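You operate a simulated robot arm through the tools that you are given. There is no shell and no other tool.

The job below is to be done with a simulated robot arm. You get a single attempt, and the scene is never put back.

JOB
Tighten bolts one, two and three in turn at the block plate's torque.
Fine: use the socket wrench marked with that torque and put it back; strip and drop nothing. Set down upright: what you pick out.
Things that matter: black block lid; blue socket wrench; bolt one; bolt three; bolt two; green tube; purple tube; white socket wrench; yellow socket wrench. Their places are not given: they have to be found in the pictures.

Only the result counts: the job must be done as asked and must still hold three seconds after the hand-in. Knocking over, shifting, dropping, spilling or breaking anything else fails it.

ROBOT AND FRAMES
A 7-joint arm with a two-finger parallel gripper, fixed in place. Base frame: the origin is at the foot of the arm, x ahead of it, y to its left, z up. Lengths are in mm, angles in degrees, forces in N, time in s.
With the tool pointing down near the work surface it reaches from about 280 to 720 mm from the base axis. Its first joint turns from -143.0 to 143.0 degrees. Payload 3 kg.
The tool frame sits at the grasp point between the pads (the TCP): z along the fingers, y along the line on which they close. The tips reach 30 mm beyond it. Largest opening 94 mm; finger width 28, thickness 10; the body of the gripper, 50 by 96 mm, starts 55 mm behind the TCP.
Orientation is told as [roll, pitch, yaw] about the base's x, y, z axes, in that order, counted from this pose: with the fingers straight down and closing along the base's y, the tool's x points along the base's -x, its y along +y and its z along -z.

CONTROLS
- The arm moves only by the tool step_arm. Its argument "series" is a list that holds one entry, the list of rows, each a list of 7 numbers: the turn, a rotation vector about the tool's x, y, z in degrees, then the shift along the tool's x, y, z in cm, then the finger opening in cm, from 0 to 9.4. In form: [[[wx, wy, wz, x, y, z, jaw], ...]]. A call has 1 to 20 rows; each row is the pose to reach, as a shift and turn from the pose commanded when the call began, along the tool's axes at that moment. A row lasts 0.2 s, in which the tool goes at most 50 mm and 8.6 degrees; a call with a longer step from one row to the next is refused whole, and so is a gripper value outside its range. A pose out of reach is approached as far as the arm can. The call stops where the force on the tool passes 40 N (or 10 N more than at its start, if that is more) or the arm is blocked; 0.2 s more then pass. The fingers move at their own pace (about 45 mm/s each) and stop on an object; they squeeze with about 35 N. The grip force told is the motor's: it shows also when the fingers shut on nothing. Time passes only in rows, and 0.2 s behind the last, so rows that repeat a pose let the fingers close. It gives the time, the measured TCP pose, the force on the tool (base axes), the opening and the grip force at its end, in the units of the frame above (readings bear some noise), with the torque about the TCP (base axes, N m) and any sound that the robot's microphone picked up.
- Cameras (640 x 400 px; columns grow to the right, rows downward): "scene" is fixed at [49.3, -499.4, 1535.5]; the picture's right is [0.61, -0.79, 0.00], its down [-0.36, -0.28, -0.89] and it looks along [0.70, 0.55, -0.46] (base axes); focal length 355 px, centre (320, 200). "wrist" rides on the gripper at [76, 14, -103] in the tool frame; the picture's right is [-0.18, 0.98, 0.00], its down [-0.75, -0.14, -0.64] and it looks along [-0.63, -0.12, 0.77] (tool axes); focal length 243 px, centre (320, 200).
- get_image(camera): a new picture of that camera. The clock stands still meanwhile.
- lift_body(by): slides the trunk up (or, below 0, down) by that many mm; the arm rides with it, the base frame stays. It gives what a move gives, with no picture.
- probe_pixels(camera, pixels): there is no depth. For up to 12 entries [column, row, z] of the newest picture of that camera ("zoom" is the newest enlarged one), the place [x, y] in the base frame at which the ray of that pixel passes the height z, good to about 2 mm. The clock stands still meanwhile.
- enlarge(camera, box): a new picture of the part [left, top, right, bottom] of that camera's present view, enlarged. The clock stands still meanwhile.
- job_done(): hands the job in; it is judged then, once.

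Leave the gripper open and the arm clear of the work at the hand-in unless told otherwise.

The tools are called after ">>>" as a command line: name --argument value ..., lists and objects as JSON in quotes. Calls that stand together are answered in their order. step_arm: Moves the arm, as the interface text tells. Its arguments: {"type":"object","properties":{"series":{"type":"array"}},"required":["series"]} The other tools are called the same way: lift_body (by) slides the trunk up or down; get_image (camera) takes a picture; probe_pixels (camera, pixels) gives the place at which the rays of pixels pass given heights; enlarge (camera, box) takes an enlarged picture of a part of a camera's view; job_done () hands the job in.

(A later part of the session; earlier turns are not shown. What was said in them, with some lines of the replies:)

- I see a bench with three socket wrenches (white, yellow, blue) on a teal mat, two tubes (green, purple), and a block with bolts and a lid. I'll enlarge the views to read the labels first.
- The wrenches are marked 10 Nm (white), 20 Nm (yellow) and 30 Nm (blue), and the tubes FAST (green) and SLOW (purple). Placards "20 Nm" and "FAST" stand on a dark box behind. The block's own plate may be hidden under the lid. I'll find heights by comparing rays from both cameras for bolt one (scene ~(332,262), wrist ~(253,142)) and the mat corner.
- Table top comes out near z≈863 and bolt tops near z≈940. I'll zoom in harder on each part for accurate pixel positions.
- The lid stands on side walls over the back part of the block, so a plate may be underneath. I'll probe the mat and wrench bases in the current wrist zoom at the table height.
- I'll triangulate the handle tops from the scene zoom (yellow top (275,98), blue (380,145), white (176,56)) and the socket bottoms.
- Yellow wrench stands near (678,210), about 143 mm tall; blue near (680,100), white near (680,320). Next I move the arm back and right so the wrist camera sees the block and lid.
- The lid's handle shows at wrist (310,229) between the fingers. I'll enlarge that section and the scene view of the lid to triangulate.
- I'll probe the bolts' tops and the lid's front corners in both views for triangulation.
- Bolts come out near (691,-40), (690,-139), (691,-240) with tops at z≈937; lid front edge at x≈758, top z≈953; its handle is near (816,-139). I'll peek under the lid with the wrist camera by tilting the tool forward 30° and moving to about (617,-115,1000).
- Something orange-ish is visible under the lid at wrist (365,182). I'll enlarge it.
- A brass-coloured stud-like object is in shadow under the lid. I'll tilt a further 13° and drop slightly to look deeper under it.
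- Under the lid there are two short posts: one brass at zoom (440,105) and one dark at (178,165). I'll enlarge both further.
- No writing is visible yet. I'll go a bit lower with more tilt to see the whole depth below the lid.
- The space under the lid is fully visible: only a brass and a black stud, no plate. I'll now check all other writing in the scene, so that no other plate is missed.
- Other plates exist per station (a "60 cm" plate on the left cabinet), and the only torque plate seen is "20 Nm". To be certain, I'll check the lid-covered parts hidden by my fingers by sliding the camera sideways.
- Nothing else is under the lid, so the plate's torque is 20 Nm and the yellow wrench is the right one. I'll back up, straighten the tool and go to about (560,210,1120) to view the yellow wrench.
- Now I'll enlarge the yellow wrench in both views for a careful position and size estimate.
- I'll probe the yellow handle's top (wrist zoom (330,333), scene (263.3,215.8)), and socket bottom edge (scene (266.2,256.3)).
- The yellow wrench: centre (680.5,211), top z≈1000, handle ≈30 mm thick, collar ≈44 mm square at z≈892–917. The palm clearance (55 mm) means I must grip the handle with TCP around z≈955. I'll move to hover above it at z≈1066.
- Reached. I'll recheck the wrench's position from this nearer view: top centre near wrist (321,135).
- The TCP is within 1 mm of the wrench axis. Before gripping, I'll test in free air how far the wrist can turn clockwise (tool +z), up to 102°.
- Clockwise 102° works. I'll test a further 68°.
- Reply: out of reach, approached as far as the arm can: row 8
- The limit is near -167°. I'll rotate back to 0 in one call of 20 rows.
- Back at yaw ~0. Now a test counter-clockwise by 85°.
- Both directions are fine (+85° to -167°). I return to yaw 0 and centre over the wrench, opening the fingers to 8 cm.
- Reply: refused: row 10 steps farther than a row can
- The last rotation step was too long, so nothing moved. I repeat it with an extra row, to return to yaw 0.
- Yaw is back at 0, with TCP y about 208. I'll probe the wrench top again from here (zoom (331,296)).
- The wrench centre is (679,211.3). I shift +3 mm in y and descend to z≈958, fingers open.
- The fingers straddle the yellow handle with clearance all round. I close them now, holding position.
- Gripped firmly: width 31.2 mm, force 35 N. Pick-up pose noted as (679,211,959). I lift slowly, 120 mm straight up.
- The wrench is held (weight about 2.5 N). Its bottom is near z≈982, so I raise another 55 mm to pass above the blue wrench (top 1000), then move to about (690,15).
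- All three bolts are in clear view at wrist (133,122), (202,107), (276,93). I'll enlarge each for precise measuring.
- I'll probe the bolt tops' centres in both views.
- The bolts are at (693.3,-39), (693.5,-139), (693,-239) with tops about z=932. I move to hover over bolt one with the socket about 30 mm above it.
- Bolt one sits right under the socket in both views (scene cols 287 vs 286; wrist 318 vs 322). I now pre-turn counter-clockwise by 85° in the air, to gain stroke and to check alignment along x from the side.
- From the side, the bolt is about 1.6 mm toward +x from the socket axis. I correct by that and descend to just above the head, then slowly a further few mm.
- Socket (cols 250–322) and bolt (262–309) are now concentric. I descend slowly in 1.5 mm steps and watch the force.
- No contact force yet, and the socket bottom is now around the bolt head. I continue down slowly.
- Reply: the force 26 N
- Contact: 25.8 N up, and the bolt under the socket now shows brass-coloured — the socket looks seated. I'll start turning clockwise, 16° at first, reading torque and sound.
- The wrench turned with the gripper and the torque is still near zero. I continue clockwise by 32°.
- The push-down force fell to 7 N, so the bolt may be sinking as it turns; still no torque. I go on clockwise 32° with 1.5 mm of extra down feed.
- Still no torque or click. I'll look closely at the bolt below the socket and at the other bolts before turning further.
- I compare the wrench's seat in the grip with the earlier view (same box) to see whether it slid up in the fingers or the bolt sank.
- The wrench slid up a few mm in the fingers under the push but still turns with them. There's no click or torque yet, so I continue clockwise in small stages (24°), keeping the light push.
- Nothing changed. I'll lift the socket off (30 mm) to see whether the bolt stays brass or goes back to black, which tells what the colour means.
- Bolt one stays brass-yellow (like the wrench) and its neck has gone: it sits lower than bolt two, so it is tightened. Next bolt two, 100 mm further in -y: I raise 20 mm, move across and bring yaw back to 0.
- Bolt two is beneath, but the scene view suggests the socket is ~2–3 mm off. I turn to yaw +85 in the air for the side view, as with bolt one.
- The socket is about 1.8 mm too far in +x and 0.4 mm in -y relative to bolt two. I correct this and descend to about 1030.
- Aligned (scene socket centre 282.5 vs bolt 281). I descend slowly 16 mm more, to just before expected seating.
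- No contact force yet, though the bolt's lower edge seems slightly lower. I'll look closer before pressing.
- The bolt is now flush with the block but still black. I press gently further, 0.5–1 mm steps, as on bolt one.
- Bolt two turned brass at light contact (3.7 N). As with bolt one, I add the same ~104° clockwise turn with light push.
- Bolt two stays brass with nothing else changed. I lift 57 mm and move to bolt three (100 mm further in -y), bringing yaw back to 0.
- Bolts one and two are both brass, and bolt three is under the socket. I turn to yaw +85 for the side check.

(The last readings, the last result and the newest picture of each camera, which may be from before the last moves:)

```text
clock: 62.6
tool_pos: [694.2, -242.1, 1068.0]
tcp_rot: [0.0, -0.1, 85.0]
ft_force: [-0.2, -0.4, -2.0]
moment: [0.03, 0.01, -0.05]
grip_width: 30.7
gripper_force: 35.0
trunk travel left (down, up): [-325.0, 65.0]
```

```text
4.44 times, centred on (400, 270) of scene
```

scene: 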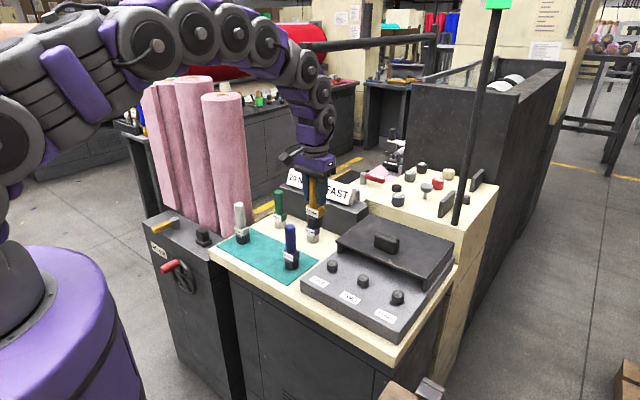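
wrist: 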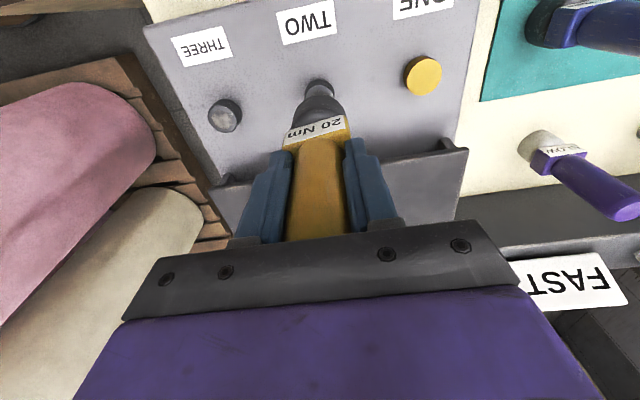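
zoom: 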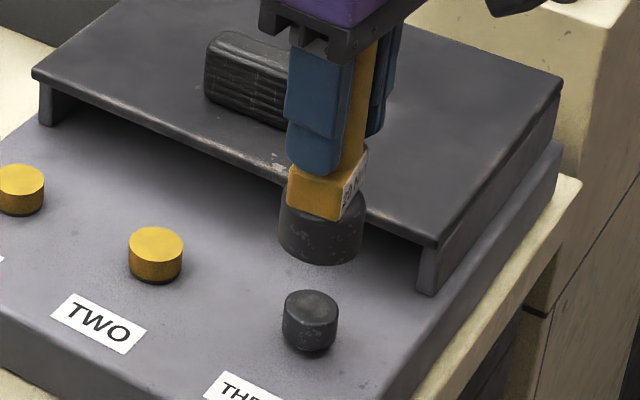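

Bolt three: the socket needs about +0.6 mm in x and +1.3 mm in y. I correct and descend to about 1030.

>>> step_arm --series '[[[0, 0, 0, -0.13, -0.05, 0, 0], [0, 0, 0, -0.13, -0.05, 1.5, 0], [0, 0, 0, -0.13, -0.05, 3.0, 0], [0, 0, 0, -0.13, -0.05, 3.8, 0], [0, 0, 0, -0.13, -0.05, 3.8, 0]]]'

>>> enlarge --camera "scene" --box '[365, 250, 445, 320]'

>>> enlarge --camera "wrist" --box '[240, 50, 400, 150]'

```text
clock: 63.8
tool_pos: [694.1, -240.9, 1030.5]
tcp_rot: [0.1, -0.1, 85.1]
ft_force: [-0.6, -0.5, -2.1]
moment: [0.02, 0.03, -0.01]
grip_width: 31.0
gripper_force: 34.7
trunk travel left (down, up): [-325.0, 65.0]
```

```text
5.71 times, centred on (405, 285) of scene
```

zoom: 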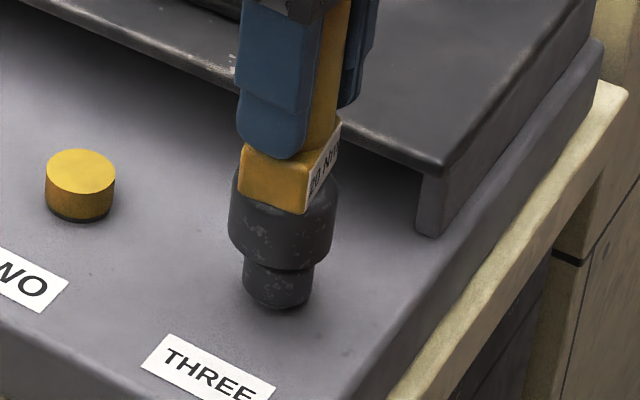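

```text
4.00 times, centred on (320, 100) of wrist
```

zoom: 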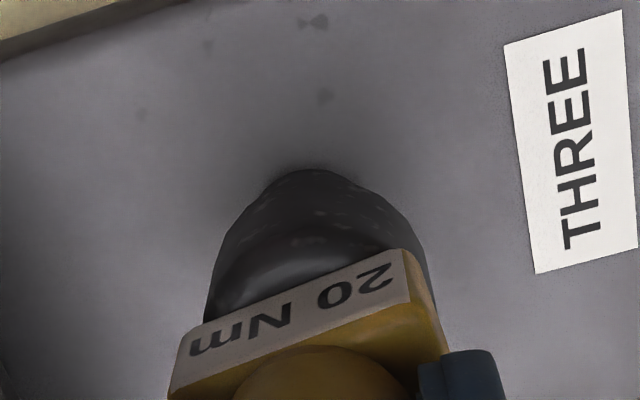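

Well aligned. I descend slowly another 16 mm with a 0.5 mm x trim.

>>> step_arm --series '[[[0, 0, 0, 0, -0.05, 0.3, 0], [0, 0, 0, 0, -0.05, 0.5, 0], [0, 0, 0, 0, -0.05, 0.7, 0], [0, 0, 0, 0, -0.05, 0.9, 0], [0, 0, 0, 0, -0.05, 1.1, 0], [0, 0, 0, 0, -0.05, 1.25, 0], [0, 0, 0, 0, -0.05, 1.4, 0], [0, 0, 0, 0, -0.05, 1.5, 0], [0, 0, 0, 0, -0.05, 1.6, 0], [0, 0, 0, 0, -0.05, 1.6, 0]]]'

>>> enlarge --camera "scene" --box '[365, 250, 445, 320]'

```text
clock: 66.0
tool_pos: [695.0, -239.6, 1013.3]
tcp_rot: [0.1, -0.1, 85.0]
ft_force: [-0.6, 0.6, -0.8]
moment: [-0.02, -0.02, -0.06]
grip_width: 31.1
gripper_force: 35.4
trunk travel left (down, up): [-325.0, 65.0]
```

```text
5.71 times, centred on (405, 285) of scene
```

zoom: 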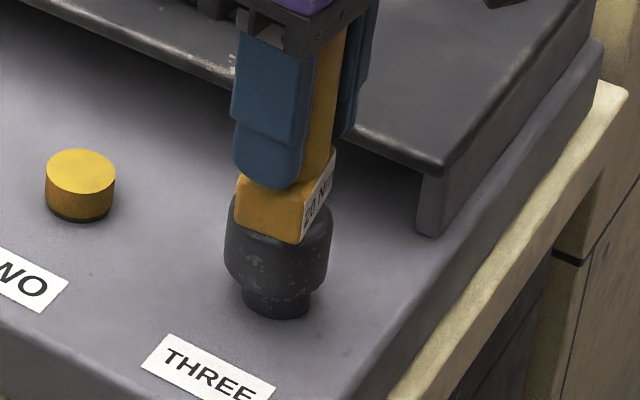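

The bolt is flush under the socket, still black, as bolt two was at this stage. I press 2 mm further gently.

>>> step_arm --series '[[[0, 0, 0, 0, 0, 0.1, 0], [0, 0, 0, 0, 0, 0.2, 0], [0, 0, 0, 0, 0, 0.2, 0]]]'

>>> enlarge --camera "scene" --box '[380, 270, 420, 310]'

```text
clock: 66.8
tool_pos: [694.6, -239.8, 1012.4]
tcp_rot: [0.0, -0.1, 84.8]
ft_force: [-0.4, 0.3, -0.8]
moment: [-0.05, 0.05, -0.01]
grip_width: 30.9
gripper_force: 35.2
trunk travel left (down, up): [-325.0, 65.0]
```

```text
10.00 times, centred on (400, 290) of scene
```

zoom: 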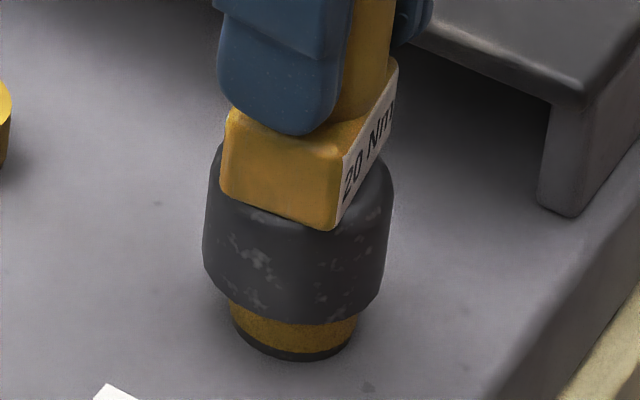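

Bolt three turned brass too. I give it the same 104° clockwise turn with light push.

>>> step_arm --series '[[[0, 0, 5.2, 0, 0, 0.05, 0], [0, 0, 10.4, 0, 0, 0.1, 0], [0, 0, 15.6, 0, 0, 0.1, 0], [0, 0, 20.8, 0, 0, 0.1, 0], [0, 0, 26, 0, 0, 0.1, 0], [0, 0, 31.2, 0, 0, 0.1, 0], [0, 0, 36.4, 0, 0, 0.1, 0], [0, 0, 41.6, 0, 0, 0.1, 0], [0, 0, 46.8, 0, 0, 0.1, 0], [0, 0, 52, 0, 0, 0.1, 0], [0, 0, 57.2, 0, 0, 0.1, 0], [0, 0, 62.4, 0, 0, 0.1, 0], [0, 0, 67.6, 0, 0, 0.1, 0], [0, 0, 72.8, 0, 0, 0.1, 0], [0, 0, 78, 0, 0, 0.1, 0], [0, 0, 83.2, 0, 0, 0.1, 0], [0, 0, 88.4, 0, 0, 0.1, 0], [0, 0, 93.6, 0, 0, 0.1, 0], [0, 0, 98.8, 0, 0, 0.1, 0], [0, 0, 104, 0, 0, 0.1, 0]]]'

>>> enlarge --camera "scene" --box '[365, 250, 445, 320]'

>>> enlarge --camera "wrist" --box '[240, 50, 400, 150]'

```text
clock: 71.0
tool_pos: [694.9, -238.6, 1011.7]
tcp_rot: [0.0, 0.0, -19.1]
ft_force: [0.1, -0.8, 6.3]
moment: [-0.08, -0.04, 0.0]
grip_width: 30.7
gripper_force: 35.7
trunk travel left (down, up): [-325.0, 65.0]
```

```text
5.71 times, centred on (405, 285) of scene
```

zoom: 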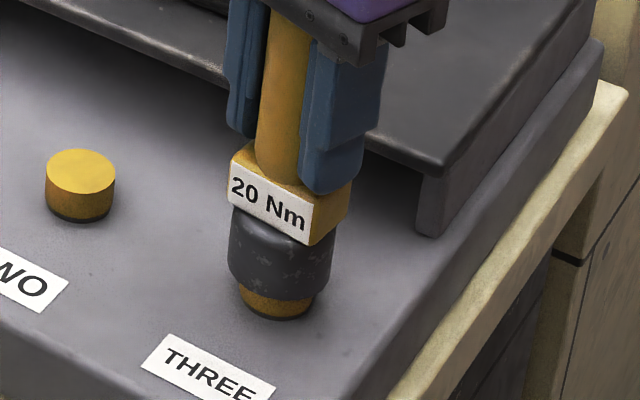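

```text
4.00 times, centred on (320, 100) of wrist
```

zoom: 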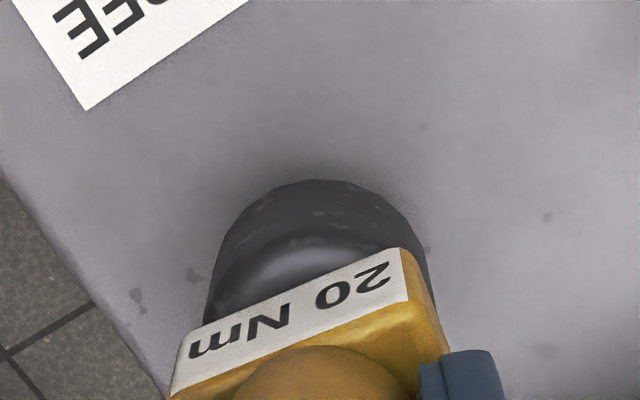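

All three bolts are brass. Now I lift 125 mm clear to take the wrench back.

>>> step_arm --series '[[[0, 0, 0, 0, 0, -0.7, 0], [0, 0, 0, 0, 0, -2.5, 0], [0, 0, 0, 0, 0, -5, 0], [0, 0, 0, 0, 0, -8, 0], [0, 0, 0, 0, 0, -11, 0], [0, 0, 0, 0, 0, -12.8, 0], [0, 0, 0, 0, 0, -12.8, 0]]]'

>>> get_image --camera "scene"

>>> enlarge --camera "scene" --box '[300, 200, 460, 320]'

```text
clock: 72.6
tool_pos: [694.6, -240.7, 1139.3]
tcp_rot: [0.1, -0.1, -19.0]
ft_force: [-0.4, 0.2, -2.1]
moment: [0.03, 0.04, 0.02]
grip_width: 31.1
gripper_force: 35.2
trunk travel left (down, up): [-325.0, 65.0]
```

```text
taken
```

scene: 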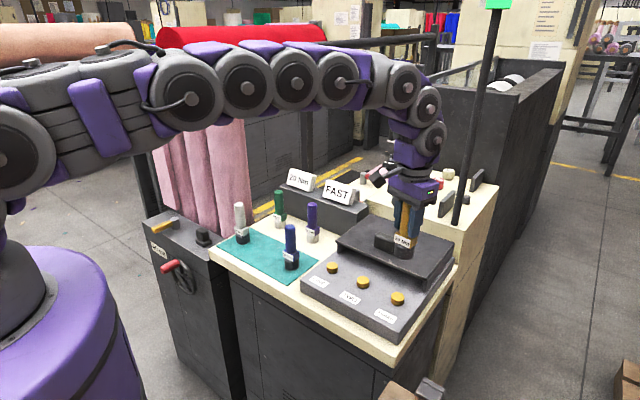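

```text
3.33 times, centred on (380, 260) of scene
```

zoom: 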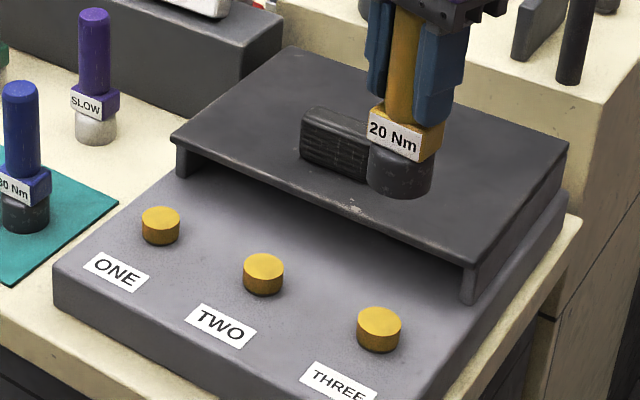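

All three bolts are brass and flush. I carry the wrench high over the mat to (679,211), turning the grip to about yaw -14 to undo the wrench's slip in the fingers.

>>> step_arm --series '[[[0, 0, -0.5, 1.461, 3.824, 0, 0], [0, 0, -1, 2.922, 7.648, 0, 0], [0, 0, -1.5, 4.383, 11.472, 0, 0], [0, 0, -2, 5.844, 15.296, 0, 0], [0, 0, -2.5, 7.305, 19.12, 0, 0], [0, 0, -3, 8.766, 22.944, 0, 0], [0, 0, -3.5, 10.227, 26.768, 0, 0], [0, 0, -4, 11.688, 30.592, 0, 0], [0, 0, -4.5, 13.149, 34.416, 0, 0], [0, 0, -5, 14.61, 38.24, 0, 0], [0, 0, -5, 16.07, 42.06, 0, 0], [0, 0, -5, 16.07, 42.06, 0, 0], [0, 0, -5, 16.07, 42.06, 0, 0]]]'

>>> get_image --camera "wrist"

>>> enlarge --camera "scene" --box '[215, 150, 335, 270]'

```text
clock: 75.4
tool_pos: [677.5, 209.2, 1140.6]
tcp_rot: [0.0, 0.1, -14.1]
ft_force: [0.1, -0.6, -1.7]
moment: [0.04, -0.01, 0.01]
grip_width: 30.6
gripper_force: 34.9
trunk travel left (down, up): [-325.0, 65.0]
```

```text
taken
```

wrist: 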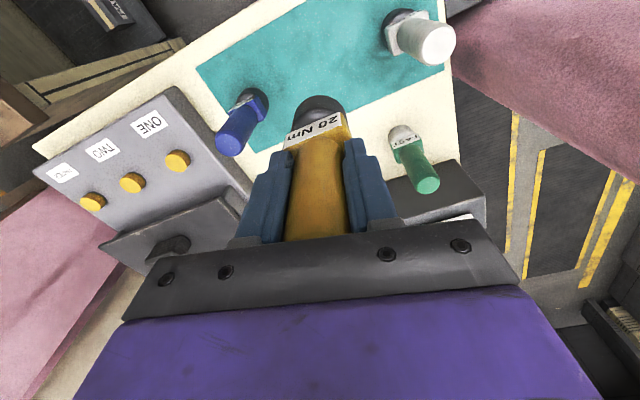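

```text
3.33 times, centred on (275, 210) of scene
```

zoom: 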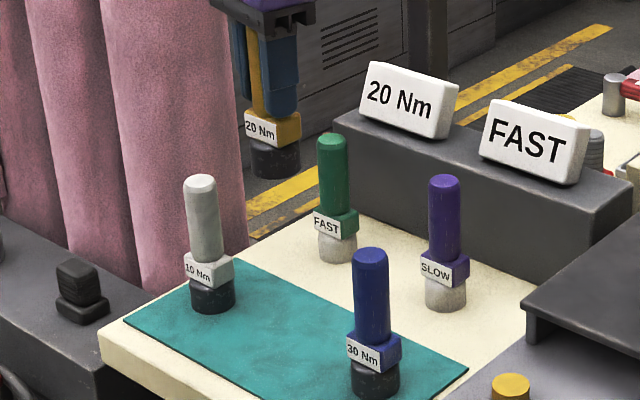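

The wrench is above its old spot, label facing as before. I lower it to about z=985 (bottom ~26 mm above mat) and check.

>>> step_arm --series '[[[0, 0, 0, 0, 0, 3, 0], [0, 0, 0, 0, 0, 6, 0], [0, 0, 0, 0, 0, 9, 0], [0, 0, 0, 0, 0, 12, 0], [0, 0, 0, 0, 0, 14.2, 0], [0, 0, 0, 0, 0, 15.4, 0], [0, 0, 0, 0, 0, 15.4, 0]]]'

>>> get_image --camera "wrist"

>>> enlarge --camera "scene" --box '[215, 170, 335, 270]'

```text
clock: 77.0
tool_pos: [678.0, 213.3, 985.0]
tcp_rot: [0.0, 0.0, -14.0]
ft_force: [0.4, 0.2, -1.9]
moment: [-0.03, 0.02, 0.0]
grip_width: 30.9
gripper_force: 35.6
trunk travel left (down, up): [-325.0, 65.0]
```

```text
taken
```

wrist: 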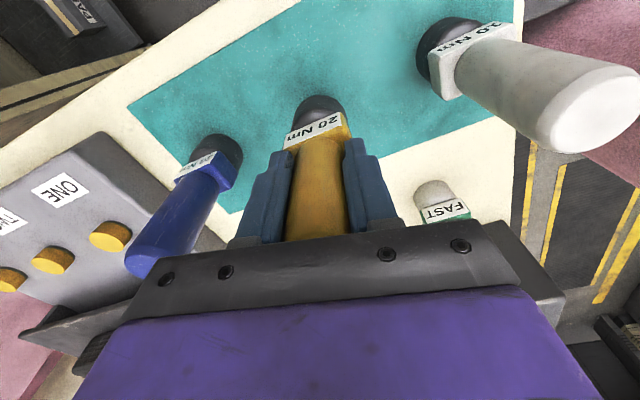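

```text
4.00 times, centred on (275, 220) of scene
```

zoom: 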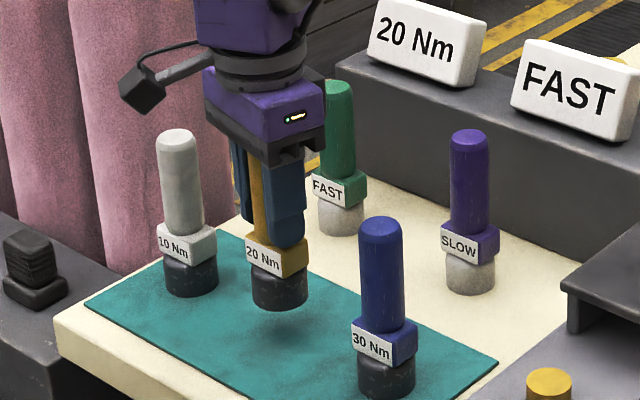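

It hangs upright over its old place. I lower 20 mm, then in fine steps to touch.

>>> step_arm --series '[[[0, 0, 0, 0, 0, 0.4, 0], [0, 0, 0, 0, 0, 0.8, 0], [0, 0, 0, 0, 0, 1.2, 0], [0, 0, 0, 0, 0, 1.6, 0], [0, 0, 0, 0, 0, 2.0, 0], [0, 0, 0, 0, 0, 2.0, 0]]]'

>>> enlarge --camera "scene" --box '[215, 170, 335, 270]'

```text
clock: 78.4
tool_pos: [678.0, 213.5, 965.9]
tcp_rot: [0.0, 0.0, -14.0]
ft_force: [-0.7, -0.5, -2.3]
moment: [0.0, 0.01, 0.0]
grip_width: 30.8
gripper_force: 35.2
trunk travel left (down, up): [-325.0, 65.0]
```

```text
4.00 times, centred on (275, 220) of scene
```

zoom: 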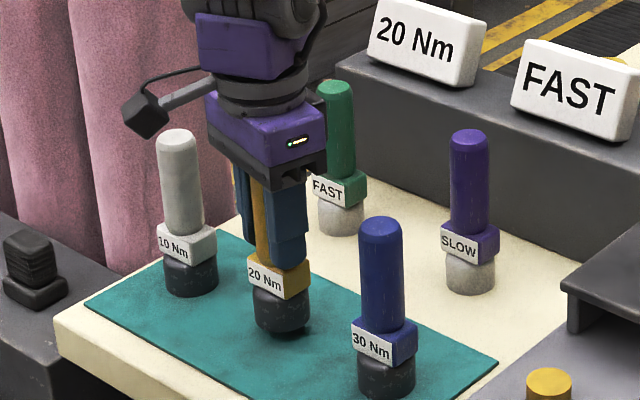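

It's about 2–3 mm too far in +y by the readings (213.4 vs 211). I trim that and step down in 1 mm rows to contact.

>>> step_arm --series '[[[0, 0, 0, -0.13, -0.2, 0, 0], [0, 0, 0, -0.13, -0.2, 0.15, 0], [0, 0, 0, -0.13, -0.2, 0.3, 0], [0, 0, 0, -0.13, -0.2, 0.4, 0], [0, 0, 0, -0.13, -0.2, 0.5, 0], [0, 0, 0, -0.13, -0.2, 0.6, 0], [0, 0, 0, -0.13, -0.2, 0.6, 0]]]'

>>> enlarge --camera "scene" --box '[235, 220, 305, 270]'

```text
clock: 80.0
tool_pos: [680.7, 210.4, 959.5]
tcp_rot: [0.1, -0.1, -14.1]
ft_force: [0.2, -0.2, -3.1]
moment: [0.01, 0.02, -0.01]
grip_width: 30.7
gripper_force: 35.2
trunk travel left (down, up): [-325.0, 65.0]
```

```text
8.00 times, centred on (270, 245) of scene
```

zoom: 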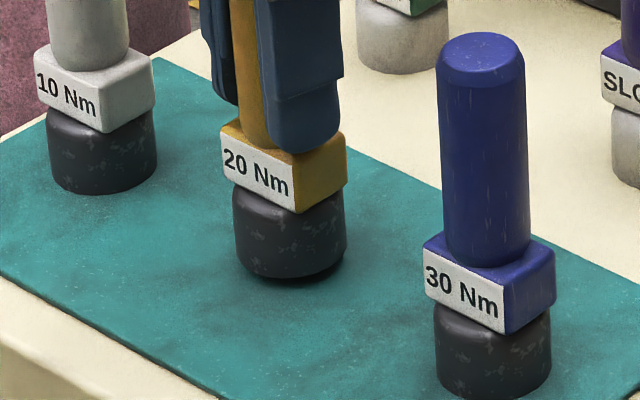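

There's still a small gap below the socket. I go down 4 mm more in fine steps.

>>> step_arm --series '[[[0, 0, 0, 0, 0, 0.1, 0], [0, 0, 0, 0, 0, 0.2, 0], [0, 0, 0, 0, 0, 0.2, 0]]]'

>>> step_arm --series '[[[0, 0, 0, 0, 0, 0.1, 0], [0, 0, 0, 0, 0, 0.15, 0], [0, 0, 0, 0, 0, 0.15, 0]]]'

>>> enlarge --camera "scene" --box '[235, 220, 305, 270]'

```text
clock: 80.8
tool_pos: [679.8, 210.5, 956.6]
tcp_rot: [0.0, 0.0, -13.9]
ft_force: [0.7, -0.1, -2.5]
moment: [0.01, 0.03, -0.04]
grip_width: 30.8
gripper_force: 35.2
trunk travel left (down, up): [-325.0, 65.0]
```

```text
clock: 81.6
tool_pos: [679.7, 209.5, 956.2]
tcp_rot: [0.0, 0.0, -14.0]
ft_force: [0.3, -0.4, -1.3]
moment: [-0.01, -0.01, -0.02]
grip_width: 30.8
gripper_force: 34.9
trunk travel left (down, up): [-325.0, 65.0]
```

```text
8.00 times, centred on (270, 245) of scene
```

zoom: 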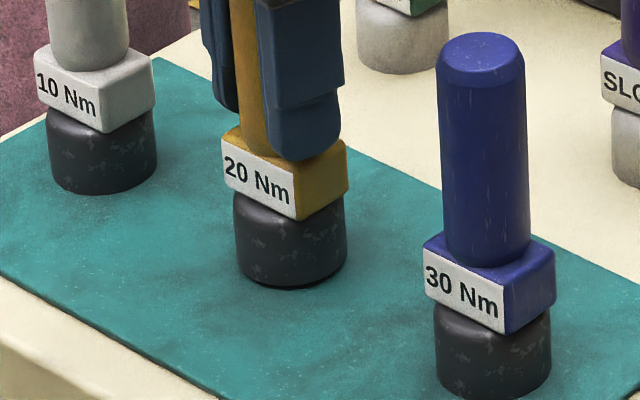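

Close to touching. Two more 1 mm steps, watching the force.

>>> step_arm --series '[[[0, 0, 0, 0, 0, 0.1, 0], [0, 0, 0, 0, 0, 0.1, 0]]]'

>>> step_arm --series '[[[0, 0, 0, 0, 0, 0.1, 0], [0, 0, 0, 0, 0, 0.1, 0]]]'

>>> enlarge --camera "scene" --box '[235, 220, 305, 270]'

```text
clock: 82.2
tool_pos: [680.2, 210.0, 955.3]
tcp_rot: [0.0, 0.0, -14.1]
ft_force: [-0.2, 0.2, -1.7]
moment: [0.01, 0.01, -0.01]
grip_width: 30.7
gripper_force: 35.1
trunk travel left (down, up): [-325.0, 65.0]
```

```text
clock: 82.8
tool_pos: [680.2, 209.5, 953.7]
tcp_rot: [-0.1, 0.1, -13.9]
ft_force: [0.5, -0.1, -2.5]
moment: [-0.04, 0.0, -0.03]
grip_width: 30.8
gripper_force: 34.8
trunk travel left (down, up): [-325.0, 65.0]
```

```text
8.00 times, centred on (270, 245) of scene
```

zoom: 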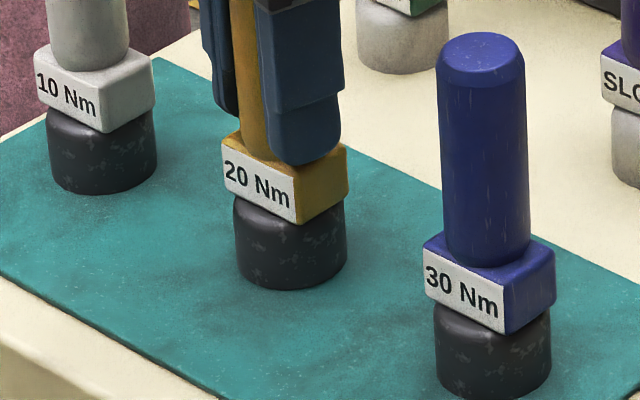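

Visually almost touching, with the force still only the weight. I keep stepping down 1 mm at a time.

>>> step_arm --series '[[[0, 0, 0, 0, 0, 0.1, 0], [0, 0, 0, 0, 0, 0.1, 0]]]'

>>> step_arm --series '[[[0, 0, 0, 0, 0, 0.05, 0], [0, 0, 0, 0, 0, 0.05, 0]]]'

>>> enlarge --camera "scene" --box '[235, 220, 305, 270]'

```text
clock: 83.4
tool_pos: [681.0, 209.9, 952.6]
tcp_rot: [0.0, -0.1, -13.9]
ft_force: [-1.6, 0.7, 0.8]
moment: [-0.03, -0.02, 0.0]
grip_width: 30.6
gripper_force: 35.2
trunk travel left (down, up): [-325.0, 65.0]
```

```text
clock: 84.0
tool_pos: [680.6, 209.9, 954.0]
tcp_rot: [0.0, -0.1, -13.9]
ft_force: [0.1, -0.6, 7.0]
moment: [-0.03, -0.03, -0.04]
grip_width: 30.7
gripper_force: 35.0
trunk travel left (down, up): [-325.0, 65.0]
```

```text
8.00 times, centred on (270, 245) of scene
```

zoom: 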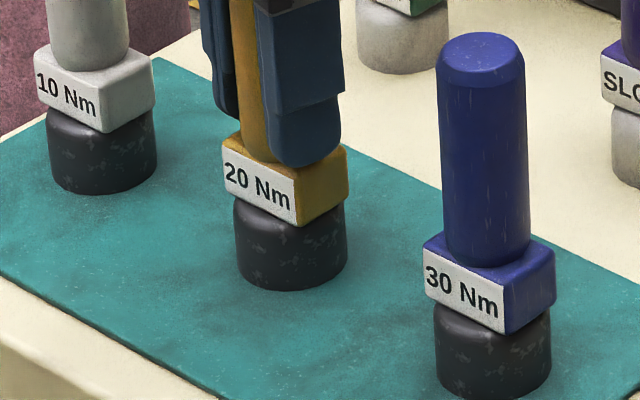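

The wrench stands on the mat (7 N up). I open the fingers gradually to 7 cm, holding position.

>>> step_arm --series '[[[0, 0, 0, 0, 0, 0, 3.2], [0, 0, 0, 0, 0, 0, 3.4], [0, 0, 0, 0, 0, 0, 3.8], [0, 0, 0, 0, 0, 0, 4.5], [0, 0, 0, 0, 0, 0, 5.5], [0, 0, 0, 0, 0, 0, 6.5], [0, 0, 0, 0, 0, 0, 7.0], [0, 0, 0, 0, 0, 0, 7.0]]]'

>>> enlarge --camera "scene" --box '[235, 210, 305, 270]'

>>> get_image --camera "wrist"

```text
clock: 85.8
tool_pos: [679.8, 210.0, 953.0]
tcp_rot: [0.0, 0.0, -13.9]
ft_force: [-0.3, -0.4, 0.4]
moment: [0.01, 0.02, -0.01]
grip_width: 70.3
gripper_force: 0.1
trunk travel left (down, up): [-325.0, 65.0]
```

```text
6.67 times, centred on (270, 240) of scene
```

zoom: 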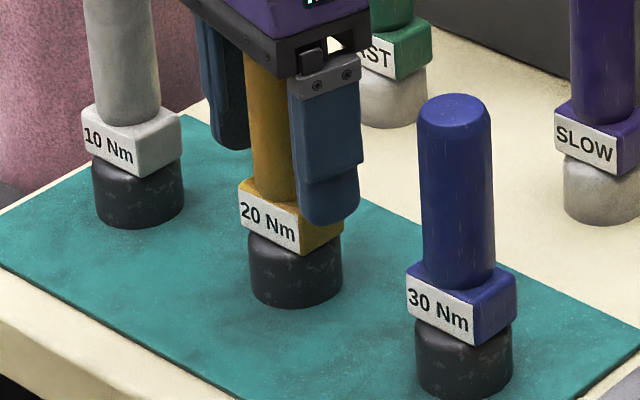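

```text
taken
```

wrist: 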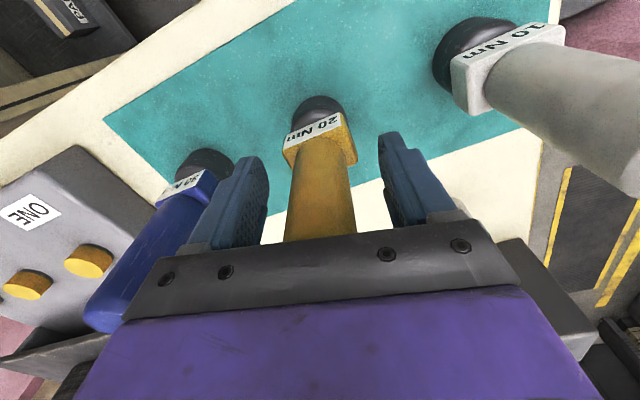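

Released: the yellow wrench stands upright. I raise straight up 190 mm slowly at first, then back away toward the base.

>>> step_arm --series '[[[0, 0, 0, 0, 0, -1, 7.0], [0, 0, 0, 0, 0, -3, 7.0], [0, 0, 0, 0, 0, -6, 7.0], [0, 0, 0, 0, 0, -10, 7.0], [0, 0, 0, 0, 0, -14, 8.0], [0, 0, 0, 0, 0, -18, 9.4], [0, 0, 0, 3, 0, -21, 9.4], [0, 0, 0, 7, 0, -23, 9.4], [0, 0, 0, 11, 0, -25, 9.4], [0, 0, 0, 11, 0, -25, 9.4]]]'

>>> get_image --camera "scene"

>>> enlarge --camera "scene" --box '[210, 170, 470, 340]'

>>> get_image --camera "wrist"

```text
clock: 88.0
tool_pos: [574.4, 238.2, 1201.7]
tcp_rot: [-0.1, 0.0, -14.0]
ft_force: [-0.4, 0.0, -0.1]
moment: [0.0, -0.02, 0.02]
grip_width: 94.2
gripper_force: 0.0
trunk travel left (down, up): [-325.0, 65.0]
```

```text
taken
```

scene: 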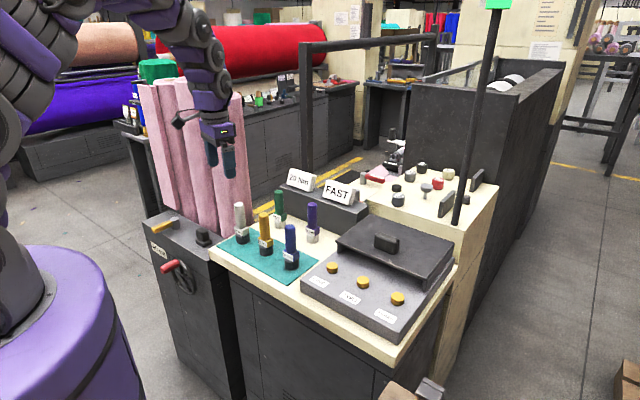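

```text
2.35 times, centred on (340, 255) of scene
```

zoom: 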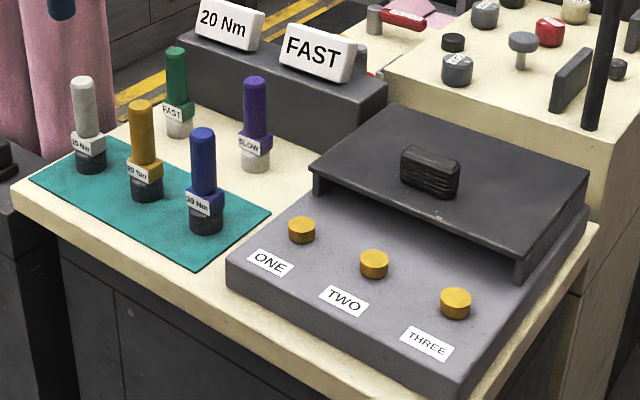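

```text
taken
```

wrist: 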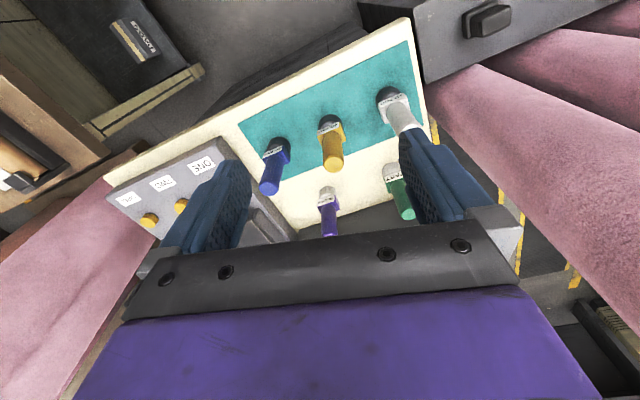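

The yellow wrench is back upright in line with the others, and all three bolts are brass. A labelled black item shows at wrist (140,38); I'll check its writing, and compare the wrench's final position.

>>> enlarge --camera "wrist" --box '[90, 0, 210, 80]'

>>> enlarge --camera "scene" --box '[235, 200, 295, 270]'

>>> enlarge --camera "scene" --box '[320, 220, 440, 320]'

```text
5.00 times, centred on (150, 40) of wrist
```

zoom: 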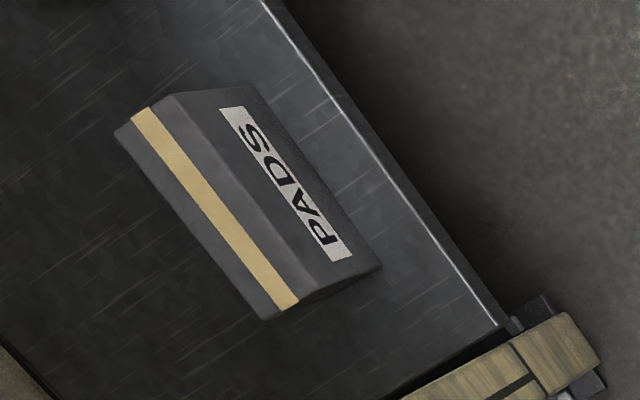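

```text
5.71 times, centred on (265, 235) of scene
```

zoom: 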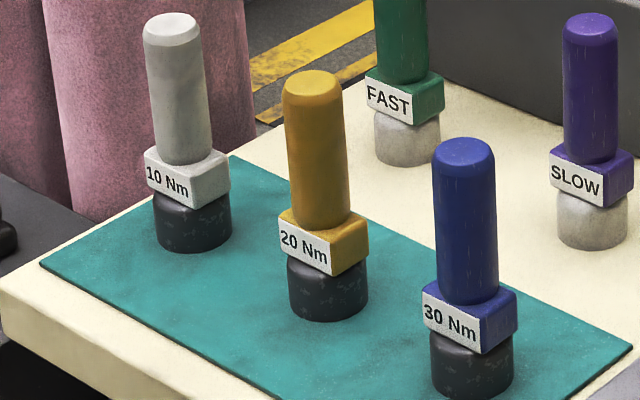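

```text
4.00 times, centred on (380, 270) of scene
```

zoom: 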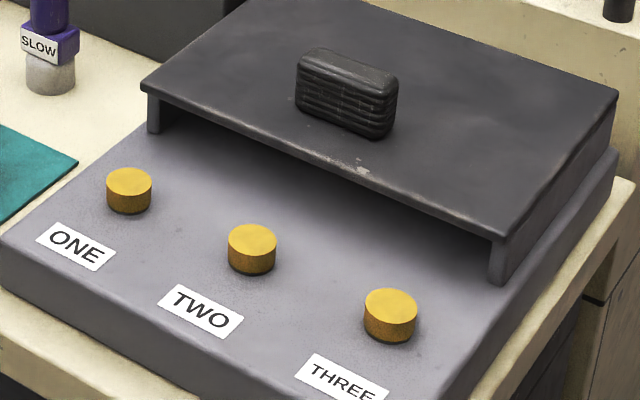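

The label reads "PADS", so it has nothing to do with torque. The yellow wrench is within about 1.5 mm of where it stood, upright. All three bolts are seated, nothing else has moved, the gripper is open and the arm is clear. I'm handing the job in.

>>> job_done

```text
The job is handed in.
```

I tightened bolts one, two and three in that order with the yellow 20 Nm socket wrench and put it back upright on the mat. I've handed the job in, but no result came back, so I can't say whether it passed.

- **Torque:** I used the "20 Nm" placard standing on the dark box behind the bench, because it was the only torque plate I could find. I also looked under the black lid with the wrist camera, without touching it, and saw only two studs.
- **Bolts:** each one sank flush and turned from black to brass when the socket seated on it, and it stayed that way. I also turned each one about 104° clockwise. The microphone reported no click and I felt no turning resistance, so the colour and depth are my only signs that they are tight.
- **Wrench:** it slipped a little in the fingers during the work. It now stands within about 1.5 mm of where it started, with the label facing almost the same way.
- **Everything else:** in the last pictures nothing else had moved. The gripper was open and the arm was clear of the work.
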